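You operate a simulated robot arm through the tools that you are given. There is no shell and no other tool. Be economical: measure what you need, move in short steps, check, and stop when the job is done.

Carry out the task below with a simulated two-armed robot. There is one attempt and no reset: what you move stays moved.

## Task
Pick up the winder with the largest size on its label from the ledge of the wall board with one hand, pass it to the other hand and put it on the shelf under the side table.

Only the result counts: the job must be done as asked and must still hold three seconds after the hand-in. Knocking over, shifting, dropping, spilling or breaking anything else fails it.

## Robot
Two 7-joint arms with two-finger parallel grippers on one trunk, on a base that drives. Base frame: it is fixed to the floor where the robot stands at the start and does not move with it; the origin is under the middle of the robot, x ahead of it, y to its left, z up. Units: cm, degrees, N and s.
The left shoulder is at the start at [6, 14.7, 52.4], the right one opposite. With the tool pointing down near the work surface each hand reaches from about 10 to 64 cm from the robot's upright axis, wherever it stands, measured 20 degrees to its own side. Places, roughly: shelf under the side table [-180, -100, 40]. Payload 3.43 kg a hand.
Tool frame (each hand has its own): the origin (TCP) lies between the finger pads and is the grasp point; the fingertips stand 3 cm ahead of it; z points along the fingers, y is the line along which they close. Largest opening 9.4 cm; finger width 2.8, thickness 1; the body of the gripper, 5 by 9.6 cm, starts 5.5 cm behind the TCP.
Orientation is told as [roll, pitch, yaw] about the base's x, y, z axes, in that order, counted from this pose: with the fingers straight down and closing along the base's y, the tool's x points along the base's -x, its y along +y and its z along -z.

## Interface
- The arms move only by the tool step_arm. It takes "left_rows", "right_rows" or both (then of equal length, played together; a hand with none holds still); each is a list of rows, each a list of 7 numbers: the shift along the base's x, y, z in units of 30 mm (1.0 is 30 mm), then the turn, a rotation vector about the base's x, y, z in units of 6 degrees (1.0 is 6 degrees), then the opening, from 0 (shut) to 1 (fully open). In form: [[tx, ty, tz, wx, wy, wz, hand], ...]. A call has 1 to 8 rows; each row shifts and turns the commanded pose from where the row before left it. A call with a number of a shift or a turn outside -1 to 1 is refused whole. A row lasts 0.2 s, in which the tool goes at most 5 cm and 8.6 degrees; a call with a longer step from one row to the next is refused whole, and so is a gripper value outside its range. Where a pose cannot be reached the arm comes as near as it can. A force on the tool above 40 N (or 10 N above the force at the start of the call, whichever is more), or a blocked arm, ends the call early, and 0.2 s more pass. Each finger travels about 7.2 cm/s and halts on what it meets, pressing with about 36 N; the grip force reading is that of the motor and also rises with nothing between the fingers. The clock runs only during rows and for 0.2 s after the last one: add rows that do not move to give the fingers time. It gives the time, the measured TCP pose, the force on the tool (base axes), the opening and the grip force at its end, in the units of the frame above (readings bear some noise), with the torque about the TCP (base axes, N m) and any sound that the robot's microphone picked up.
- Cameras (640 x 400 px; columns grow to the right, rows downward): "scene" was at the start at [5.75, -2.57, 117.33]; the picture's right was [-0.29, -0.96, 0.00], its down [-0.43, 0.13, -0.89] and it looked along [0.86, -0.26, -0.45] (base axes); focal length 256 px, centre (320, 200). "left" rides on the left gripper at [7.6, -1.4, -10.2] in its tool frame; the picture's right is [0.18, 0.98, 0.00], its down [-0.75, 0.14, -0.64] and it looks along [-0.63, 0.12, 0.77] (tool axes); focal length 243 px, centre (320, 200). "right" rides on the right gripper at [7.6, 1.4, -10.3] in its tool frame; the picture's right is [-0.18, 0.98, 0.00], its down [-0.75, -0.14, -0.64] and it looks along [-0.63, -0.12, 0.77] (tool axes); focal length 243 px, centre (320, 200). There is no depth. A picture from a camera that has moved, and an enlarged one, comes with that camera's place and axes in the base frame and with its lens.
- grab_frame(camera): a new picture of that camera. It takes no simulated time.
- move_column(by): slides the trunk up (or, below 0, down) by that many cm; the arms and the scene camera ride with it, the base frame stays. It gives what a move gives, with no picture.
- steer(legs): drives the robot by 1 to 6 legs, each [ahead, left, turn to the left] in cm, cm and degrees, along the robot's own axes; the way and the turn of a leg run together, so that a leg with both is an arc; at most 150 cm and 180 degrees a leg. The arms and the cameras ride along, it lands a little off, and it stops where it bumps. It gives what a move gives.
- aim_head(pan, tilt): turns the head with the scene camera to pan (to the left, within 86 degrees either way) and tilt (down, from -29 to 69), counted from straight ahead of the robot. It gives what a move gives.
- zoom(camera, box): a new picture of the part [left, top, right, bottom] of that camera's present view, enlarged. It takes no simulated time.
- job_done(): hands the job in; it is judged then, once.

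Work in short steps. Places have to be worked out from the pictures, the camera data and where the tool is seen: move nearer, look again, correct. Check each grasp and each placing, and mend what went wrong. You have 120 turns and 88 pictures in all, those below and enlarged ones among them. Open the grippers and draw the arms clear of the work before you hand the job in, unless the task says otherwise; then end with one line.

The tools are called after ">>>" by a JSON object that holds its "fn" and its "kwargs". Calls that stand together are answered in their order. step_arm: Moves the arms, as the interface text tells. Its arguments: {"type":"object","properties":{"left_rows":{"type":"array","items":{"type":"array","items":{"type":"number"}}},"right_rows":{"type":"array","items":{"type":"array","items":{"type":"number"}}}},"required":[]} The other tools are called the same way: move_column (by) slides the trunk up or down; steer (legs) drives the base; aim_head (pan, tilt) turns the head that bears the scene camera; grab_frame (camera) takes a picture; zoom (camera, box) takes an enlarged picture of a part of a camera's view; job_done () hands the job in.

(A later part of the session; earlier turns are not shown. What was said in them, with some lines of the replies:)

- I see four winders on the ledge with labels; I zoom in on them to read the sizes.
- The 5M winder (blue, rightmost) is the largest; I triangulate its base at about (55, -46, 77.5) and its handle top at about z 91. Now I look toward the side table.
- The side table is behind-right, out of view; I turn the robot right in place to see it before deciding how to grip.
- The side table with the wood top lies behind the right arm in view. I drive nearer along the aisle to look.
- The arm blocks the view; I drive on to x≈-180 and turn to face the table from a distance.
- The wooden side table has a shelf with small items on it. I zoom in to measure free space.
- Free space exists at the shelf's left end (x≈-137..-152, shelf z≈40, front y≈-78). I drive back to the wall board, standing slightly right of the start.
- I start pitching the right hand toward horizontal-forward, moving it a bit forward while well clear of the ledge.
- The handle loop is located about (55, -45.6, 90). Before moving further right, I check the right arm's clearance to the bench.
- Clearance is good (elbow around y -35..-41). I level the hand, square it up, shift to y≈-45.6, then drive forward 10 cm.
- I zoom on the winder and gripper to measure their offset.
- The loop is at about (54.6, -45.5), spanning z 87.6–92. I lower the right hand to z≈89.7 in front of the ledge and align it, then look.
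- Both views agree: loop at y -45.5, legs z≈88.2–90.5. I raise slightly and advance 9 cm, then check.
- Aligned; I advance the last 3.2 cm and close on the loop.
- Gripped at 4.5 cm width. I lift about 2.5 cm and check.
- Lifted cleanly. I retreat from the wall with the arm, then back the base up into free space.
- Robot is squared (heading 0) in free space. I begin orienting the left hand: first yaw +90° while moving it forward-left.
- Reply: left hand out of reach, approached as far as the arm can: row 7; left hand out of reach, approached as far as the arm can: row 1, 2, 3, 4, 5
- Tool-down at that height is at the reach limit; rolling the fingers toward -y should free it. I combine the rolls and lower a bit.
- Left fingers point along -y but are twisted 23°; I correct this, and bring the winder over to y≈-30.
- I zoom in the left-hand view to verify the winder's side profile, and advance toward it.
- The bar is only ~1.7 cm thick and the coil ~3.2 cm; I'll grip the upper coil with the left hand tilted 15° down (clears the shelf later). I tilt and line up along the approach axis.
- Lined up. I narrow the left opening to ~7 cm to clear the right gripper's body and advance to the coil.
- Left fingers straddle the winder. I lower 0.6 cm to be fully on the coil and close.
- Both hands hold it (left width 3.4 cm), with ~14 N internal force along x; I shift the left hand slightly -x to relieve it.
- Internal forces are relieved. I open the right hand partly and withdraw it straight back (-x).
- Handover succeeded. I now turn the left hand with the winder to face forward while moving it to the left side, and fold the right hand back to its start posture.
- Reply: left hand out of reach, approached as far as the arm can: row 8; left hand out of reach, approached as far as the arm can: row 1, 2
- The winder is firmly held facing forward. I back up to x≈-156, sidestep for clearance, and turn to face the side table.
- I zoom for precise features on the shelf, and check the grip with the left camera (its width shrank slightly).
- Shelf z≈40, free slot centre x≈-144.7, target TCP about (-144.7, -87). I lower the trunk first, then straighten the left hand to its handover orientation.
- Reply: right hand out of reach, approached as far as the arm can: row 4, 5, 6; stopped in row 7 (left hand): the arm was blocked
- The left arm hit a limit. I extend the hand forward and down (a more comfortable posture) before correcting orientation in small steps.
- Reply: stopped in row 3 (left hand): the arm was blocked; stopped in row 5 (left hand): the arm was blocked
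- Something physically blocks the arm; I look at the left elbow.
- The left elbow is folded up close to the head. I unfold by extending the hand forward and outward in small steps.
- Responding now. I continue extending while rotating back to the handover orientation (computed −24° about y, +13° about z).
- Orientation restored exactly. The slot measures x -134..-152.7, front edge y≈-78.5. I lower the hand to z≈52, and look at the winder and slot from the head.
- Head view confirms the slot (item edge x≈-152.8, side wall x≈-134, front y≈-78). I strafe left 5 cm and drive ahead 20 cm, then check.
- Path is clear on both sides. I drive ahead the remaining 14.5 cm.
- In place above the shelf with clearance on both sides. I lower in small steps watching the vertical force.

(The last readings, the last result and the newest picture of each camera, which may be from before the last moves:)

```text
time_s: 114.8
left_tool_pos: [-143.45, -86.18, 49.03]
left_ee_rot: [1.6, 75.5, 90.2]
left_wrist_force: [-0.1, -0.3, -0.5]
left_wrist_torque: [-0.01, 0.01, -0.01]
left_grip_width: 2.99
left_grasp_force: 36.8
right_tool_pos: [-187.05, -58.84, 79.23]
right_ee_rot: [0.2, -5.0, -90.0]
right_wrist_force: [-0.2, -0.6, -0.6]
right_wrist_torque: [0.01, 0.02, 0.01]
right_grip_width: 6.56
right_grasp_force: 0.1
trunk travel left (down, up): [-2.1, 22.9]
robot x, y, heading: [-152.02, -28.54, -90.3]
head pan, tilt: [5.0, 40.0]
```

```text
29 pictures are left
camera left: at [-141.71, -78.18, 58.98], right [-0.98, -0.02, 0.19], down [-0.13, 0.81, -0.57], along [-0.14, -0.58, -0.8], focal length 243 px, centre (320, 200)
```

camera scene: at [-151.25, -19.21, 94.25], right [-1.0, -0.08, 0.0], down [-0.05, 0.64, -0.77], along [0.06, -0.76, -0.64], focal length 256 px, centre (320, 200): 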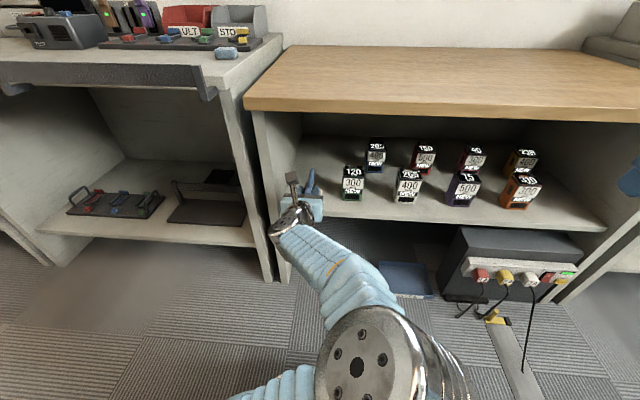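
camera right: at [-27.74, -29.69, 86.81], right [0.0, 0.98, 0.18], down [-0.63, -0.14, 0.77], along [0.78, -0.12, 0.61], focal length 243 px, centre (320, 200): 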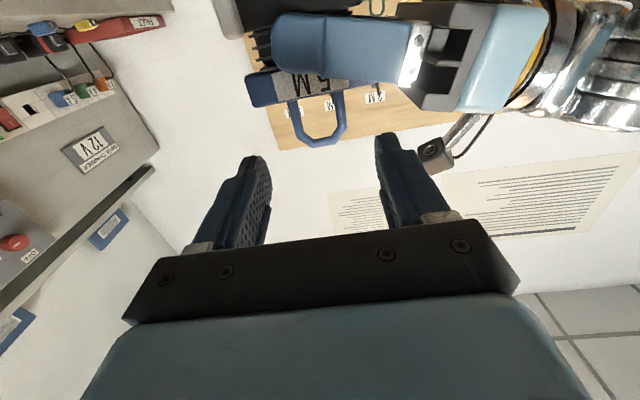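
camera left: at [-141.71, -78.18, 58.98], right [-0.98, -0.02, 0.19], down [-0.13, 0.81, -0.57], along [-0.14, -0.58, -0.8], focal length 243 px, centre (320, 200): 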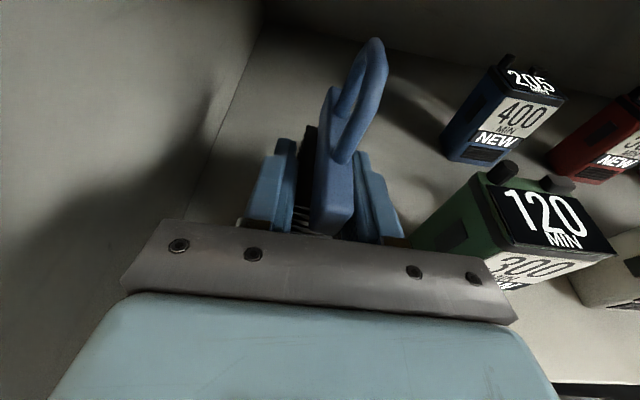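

Still no contact force at z 49.0; I continue down in 3 mm steps.

>>> {"fn": "step_arm", "kwargs": {"left_rows": [[0, 0, -0.1, 0, 0, 0, 0.1], [0, 0, -0.1, 0, 0, 0, 0.1], [0, 0, 0, 0, 0, 0, 0.1]]}}

>>> {"fn": "step_arm", "kwargs": {"left_rows": [[0, 0, -0.1, 0, 0, 0, 0.1], [0, 0, 0, 0, 0, 0, 0.1]]}}

>>> {"fn": "step_arm", "kwargs": {"left_rows": [[0, 0, -0.1, 0, 0, 0, 0.1], [0, 0, 0, 0, 0, 0, 0.1]]}}

```text
time_s: 115.6
left_tool_pos: [-143.44, -86.21, 48.47]
left_ee_rot: [1.7, 75.6, 90.3]
left_wrist_force: [0.9, 0.5, 0.6]
left_wrist_torque: [0.03, 0.03, 0.01]
left_grip_width: 2.96
left_grasp_force: 35.9
right_tool_pos: [-187.04, -58.81, 79.28]
right_ee_rot: [0.1, -5.0, -89.9]
right_wrist_force: [-0.4, 0.6, -0.2]
right_wrist_torque: [-0.02, 0.0, 0.01]
right_grip_width: 6.6
right_grasp_force: 0.0
trunk travel left (down, up): [-2.1, 22.9]
robot x, y, heading: [-151.76, -28.4, -90.1]
head pan, tilt: [5.0, 40.0]
```

```text
time_s: 116.2
left_tool_pos: [-143.4, -86.16, 48.17]
left_ee_rot: [1.7, 75.5, 90.2]
left_wrist_force: [0.6, -0.3, 0.2]
left_wrist_torque: [0.05, 0.01, -0.01]
left_grip_width: 3.0
left_grasp_force: 36.2
right_tool_pos: [-187.16, -58.92, 79.27]
right_ee_rot: [0.2, -5.0, -89.9]
right_wrist_force: [-0.3, 0.0, -0.4]
right_wrist_torque: [0.0, -0.01, 0.02]
right_grip_width: 6.58
right_grasp_force: 0.1
trunk travel left (down, up): [-2.1, 22.9]
robot x, y, heading: [-152.29, -28.53, -90.1]
head pan, tilt: [5.0, 40.0]
```

```text
time_s: 116.8
left_tool_pos: [-143.51, -86.14, 47.82]
left_ee_rot: [1.5, 75.6, 90.3]
left_wrist_force: [-0.1, -0.4, 0.4]
left_wrist_torque: [0.0, -0.03, -0.01]
left_grip_width: 2.97
left_grasp_force: 36.0
right_tool_pos: [-187.21, -58.92, 79.42]
right_ee_rot: [0.2, -5.0, -89.9]
right_wrist_force: [0.7, -1.2, 0.2]
right_wrist_torque: [0.04, -0.01, 0.01]
right_grip_width: 6.58
right_grasp_force: 0.2
trunk travel left (down, up): [-2.1, 22.9]
robot x, y, heading: [-151.82, -28.47, -89.9]
head pan, tilt: [5.0, 40.0]
```

No contact yet at 47.8; I keep stepping down.

>>> {"fn": "step_arm", "kwargs": {"left_rows": [[0, 0, -0.1, 0, 0, 0, 0.1], [0, 0, 0, 0, 0, 0, 0.1]]}}

>>> {"fn": "step_arm", "kwargs": {"left_rows": [[0, 0, -0.1, 0, 0, 0, 0.1], [0, 0, 0, 0, 0, 0, 0.1]]}}

>>> {"fn": "grab_frame", "kwargs": {"camera": "scene"}}

```text
time_s: 117.4
left_tool_pos: [-143.3, -86.16, 47.66]
left_ee_rot: [1.8, 75.7, 90.4]
left_wrist_force: [0.4, 0.0, 7.0]
left_wrist_torque: [-0.5, 0.08, 0.02]
left_grip_width: 3.01
left_grasp_force: 36.2
right_tool_pos: [-187.13, -58.76, 79.36]
right_ee_rot: [0.1, -5.0, -89.9]
right_wrist_force: [0.6, -0.6, 0.4]
right_wrist_torque: [-0.02, 0.01, 0.01]
right_grip_width: 6.58
right_grasp_force: 0.0
trunk travel left (down, up): [-2.1, 22.9]
robot x, y, heading: [-151.94, -28.93, -90.1]
head pan, tilt: [5.0, 40.0]
```

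```text
time_s: 118.0
left_tool_pos: [-143.45, -86.17, 47.6]
left_ee_rot: [2.0, 75.8, 90.7]
left_wrist_force: [3.1, 2.8, 26.9]
left_wrist_torque: [-1.37, 0.14, 0.12]
left_grip_width: 2.99
left_grasp_force: 36.2
right_tool_pos: [-187.06, -58.86, 79.44]
right_ee_rot: [0.1, -5.0, -89.9]
right_wrist_force: [0.1, 0.2, 0.1]
right_wrist_torque: [-0.02, 0.0, -0.02]
right_grip_width: 6.6
right_grasp_force: 0.0
trunk travel left (down, up): [-2.1, 22.9]
robot x, y, heading: [-151.8, -28.85, -89.8]
head pan, tilt: [5.0, 40.0]
```

```text
28 pictures are left
camera scene: at [-151.29, -33.72, 94.29], right [-1.0, -0.09, 0.0], down [-0.06, 0.64, -0.77], along [0.07, -0.76, -0.64], focal length 256 px, centre (320, 200)
```

scene: 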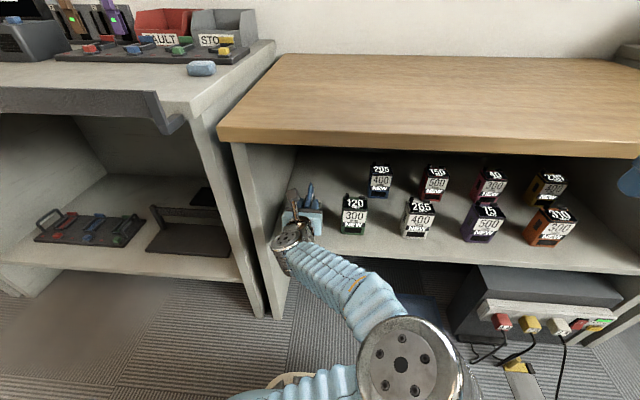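

Contact: 27 N with the far end touching first (torque −1.4). I ease up slightly and rotate the hand to level the base.

>>> {"fn": "step_arm", "kwargs": {"left_rows": [[0, 0, 0.07, -0.3, 0, 0, 0.1], [0, 0, 0, 0, 0, 0, 0.1]]}}

>>> {"fn": "step_arm", "kwargs": {"left_rows": [[0, 0, -0.08, 0, 0, 0, 0.1], [0, 0, 0, 0, 0, 0, 0.1]]}}

```text
time_s: 118.6
left_tool_pos: [-143.32, -86.16, 47.51]
left_ee_rot: [1.5, 77.4, 90.2]
left_wrist_force: [3.0, 6.7, 20.7]
left_wrist_torque: [0.66, -0.02, -0.04]
left_grip_width: 2.98
left_grasp_force: 36.4
right_tool_pos: [-187.13, -58.77, 79.35]
right_ee_rot: [0.1, -5.2, -89.9]
right_wrist_force: [0.0, 0.0, -0.3]
right_wrist_torque: [0.02, -0.04, 0.0]
right_grip_width: 6.62
right_grasp_force: 0.1
trunk travel left (down, up): [-2.1, 22.9]
robot x, y, heading: [-151.7, -28.21, -90.2]
head pan, tilt: [5.0, 40.0]
```

```text
time_s: 119.2
left_tool_pos: [-143.36, -86.12, 47.33]
left_ee_rot: [1.8, 77.7, 90.4]
left_wrist_force: [5.2, 7.1, 32.0]
left_wrist_torque: [0.35, -0.06, 0.0]
left_grip_width: 2.97
left_grasp_force: 35.5
right_tool_pos: [-187.14, -58.69, 79.37]
right_ee_rot: [0.2, -5.2, -89.9]
right_wrist_force: [-0.1, 0.1, 0.5]
right_wrist_torque: [0.05, 0.0, 0.02]
right_grip_width: 6.57
right_grasp_force: 0.0
trunk travel left (down, up): [-2.1, 22.9]
robot x, y, heading: [-151.83, -28.47, -90.1]
head pan, tilt: [5.0, 40.0]
```

The base is level now. I ease off the downward force, then open slowly.

>>> {"fn": "step_arm", "kwargs": {"left_rows": [[0, 0, 0.11, 0, 0, 0, 0.1], [0, 0, 0, 0, 0, 0, 0.1]]}}

>>> {"fn": "step_arm", "kwargs": {"left_rows": [[0, 0, 0, 0, 0, 0, 0.33], [0, 0, 0, 0, 0, 0, 0.38], [0, 0, 0, 0, 0, 0, 0.45], [0, 0, 0, 0, 0, 0, 0.55], [0, 0, 0, 0, 0, 0, 0.6], [0, 0, 0, 0, 0, 0, 0.6]]}}

>>> {"fn": "grab_frame", "kwargs": {"camera": "left"}}

```text
time_s: 119.8
left_tool_pos: [-143.34, -86.04, 47.44]
left_ee_rot: [1.4, 77.3, 90.1]
left_wrist_force: [4.1, -1.4, 13.8]
left_wrist_torque: [-0.96, -0.12, 0.2]
left_grip_width: 3.01
left_grasp_force: 35.7
right_tool_pos: [-187.1, -58.83, 79.27]
right_ee_rot: [0.1, -5.0, -89.9]
right_wrist_force: [0.5, -0.4, 0.2]
right_wrist_torque: [0.0, 0.0, -0.01]
right_grip_width: 6.58
right_grasp_force: 0.0
trunk travel left (down, up): [-2.1, 22.9]
robot x, y, heading: [-151.98, -28.27, -90.0]
head pan, tilt: [5.0, 40.0]
```

```text
time_s: 121.2
left_tool_pos: [-143.45, -86.0, 47.52]
left_ee_rot: [1.6, 77.3, 90.2]
left_wrist_force: [0.5, -0.5, 0.3]
left_wrist_torque: [-0.01, 0.01, 0.02]
left_grip_width: 5.67
left_grasp_force: 0.1
right_tool_pos: [-187.12, -58.94, 79.33]
right_ee_rot: [0.1, -5.0, -89.8]
right_wrist_force: [-0.3, 0.2, -0.5]
right_wrist_torque: [0.02, -0.02, -0.01]
right_grip_width: 6.58
right_grasp_force: 0.1
trunk travel left (down, up): [-2.1, 22.9]
robot x, y, heading: [-151.77, -28.52, -90.3]
head pan, tilt: [5.0, 40.0]
```

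```text
27 pictures are left
camera left: at [-141.65, -77.83, 57.15], right [-0.98, -0.02, 0.19], down [-0.13, 0.79, -0.59], along [-0.14, -0.61, -0.78], focal length 243 px, centre (320, 200)
```

left: 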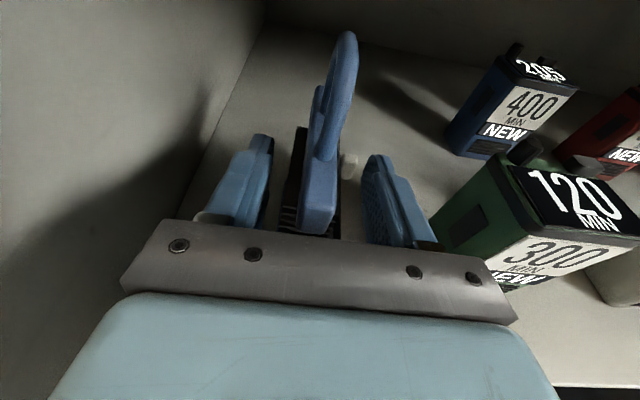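

The winder stands free and upright between the fingers. I retract along the finger axis.

>>> {"fn": "step_arm", "kwargs": {"left_rows": [[0, 0.4, 0.09, 0, 0, 0, 0.6], [0, 0.6, 0.14, 0, 0, 0, 0.6], [0, 0.7, 0.16, 0, 0, 0, 0.6], [0, 0.7, 0.16, 0, 0, 0, 0.6], [0, 0, 0, 0, 0, 0, 0.6]]}}

>>> {"fn": "grab_frame", "kwargs": {"camera": "left"}}

```text
time_s: 122.4
left_tool_pos: [-143.39, -78.92, 49.04]
left_ee_rot: [1.6, 77.4, 90.3]
left_wrist_force: [-0.7, -0.1, -0.4]
left_wrist_torque: [0.0, 0.0, 0.01]
left_grip_width: 5.64
left_grasp_force: 0.0
right_tool_pos: [-187.11, -58.77, 79.23]
right_ee_rot: [0.1, -5.0, -89.9]
right_wrist_force: [-0.5, -0.1, -0.5]
right_wrist_torque: [0.01, 0.03, 0.0]
right_grip_width: 6.57
right_grasp_force: 0.1
trunk travel left (down, up): [-2.1, 22.9]
robot x, y, heading: [-152.04, -28.51, -90.0]
head pan, tilt: [5.0, 40.0]
```

```text
26 pictures are left
camera left: at [-141.67, -70.58, 58.78], right [-0.98, -0.02, 0.19], down [-0.13, 0.79, -0.59], along [-0.14, -0.61, -0.78], focal length 243 px, centre (320, 200)
```

left: 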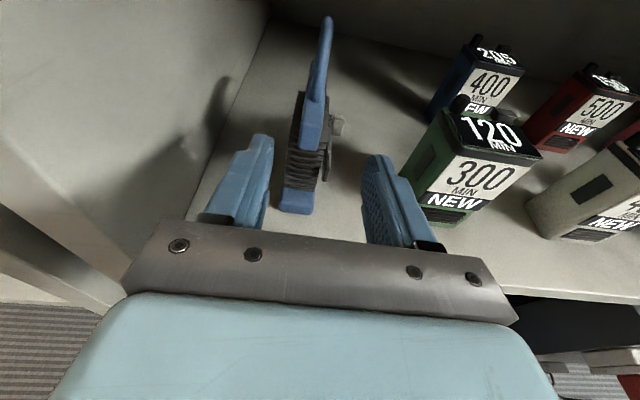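

The winder stands upright on the shelf. I drive the robot back to clear everything and take a final look.

>>> {"fn": "steer", "kwargs": {"legs": [[-30, 0, 0]]}}

>>> {"fn": "step_arm", "kwargs": {"left_rows": [[0, 0, 0, 0, 0, 0, 1], [0, 0, 0, 0, 0, 0, 1]], "right_rows": [[0, 0, 0, 0, 0, 0, 1], [0, 0, 0, 0, 0, 0, 1]]}}

>>> {"fn": "zoom", "kwargs": {"camera": "scene", "box": [200, 80, 520, 280]}}

```text
time_s: 124.4
left_tool_pos: [-143.29, -48.54, 49.22]
left_ee_rot: [1.5, 77.4, 90.3]
left_wrist_force: [0.2, -0.1, -0.7]
left_wrist_torque: [0.0, -0.01, 0.02]
left_grip_width: 5.63
left_grasp_force: 0.1
right_tool_pos: [-186.94, -28.66, 79.36]
right_ee_rot: [0.1, -5.0, -89.7]
right_wrist_force: [0.5, -0.5, -0.8]
right_wrist_torque: [-0.05, 0.02, 0.01]
right_grip_width: 6.56
right_grasp_force: 0.0
trunk travel left (down, up): [-2.1, 22.9]
robot x, y, heading: [-151.84, 1.86, -89.9]
head pan, tilt: [5.0, 40.0]
```

```text
time_s: 125.0
left_tool_pos: [-143.29, -48.58, 49.25]
left_ee_rot: [1.6, 77.4, 90.4]
left_wrist_force: [0.2, 0.8, 0.0]
left_wrist_torque: [0.02, 0.01, 0.0]
left_grip_width: 9.4
left_grasp_force: 0.1
right_tool_pos: [-187.13, -28.65, 79.25]
right_ee_rot: [0.1, -5.0, -89.8]
right_wrist_force: [-0.5, 0.2, -0.5]
right_wrist_torque: [-0.01, -0.04, -0.01]
right_grip_width: 9.41
right_grasp_force: 0.0
trunk travel left (down, up): [-2.1, 22.9]
robot x, y, heading: [-151.92, 1.78, -90.1]
head pan, tilt: [5.0, 40.0]
```

```text
2.00 times, centred on (360, 180) of scene
camera zoom: at [-151.25, -3.58, 94.25], right [-1.0, -0.09, 0.0], down [-0.06, 0.64, -0.77], along [0.07, -0.76, -0.64], focal length 512 px, centre (240, 240)
```

zoom: 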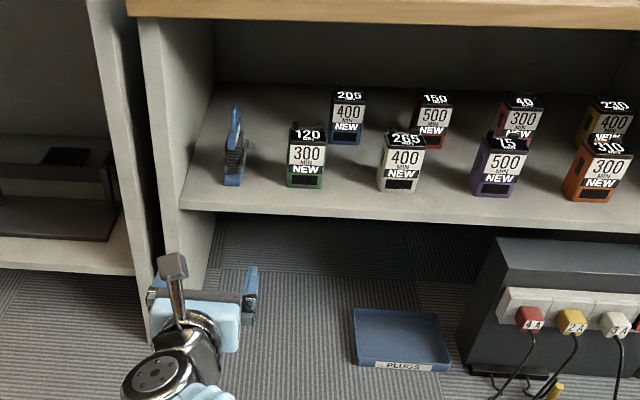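

The 5M winder is standing on the shelf, the neighbouring items are undisturbed, and both grippers are open and clear. I hand in.

>>> {"fn": "job_done", "kwargs": {}}

```text
The job is handed in.
```

The 5M winder, the largest on the ledge, was picked up with the right hand, passed to the left, and now stands upright on the shelf under the side table.
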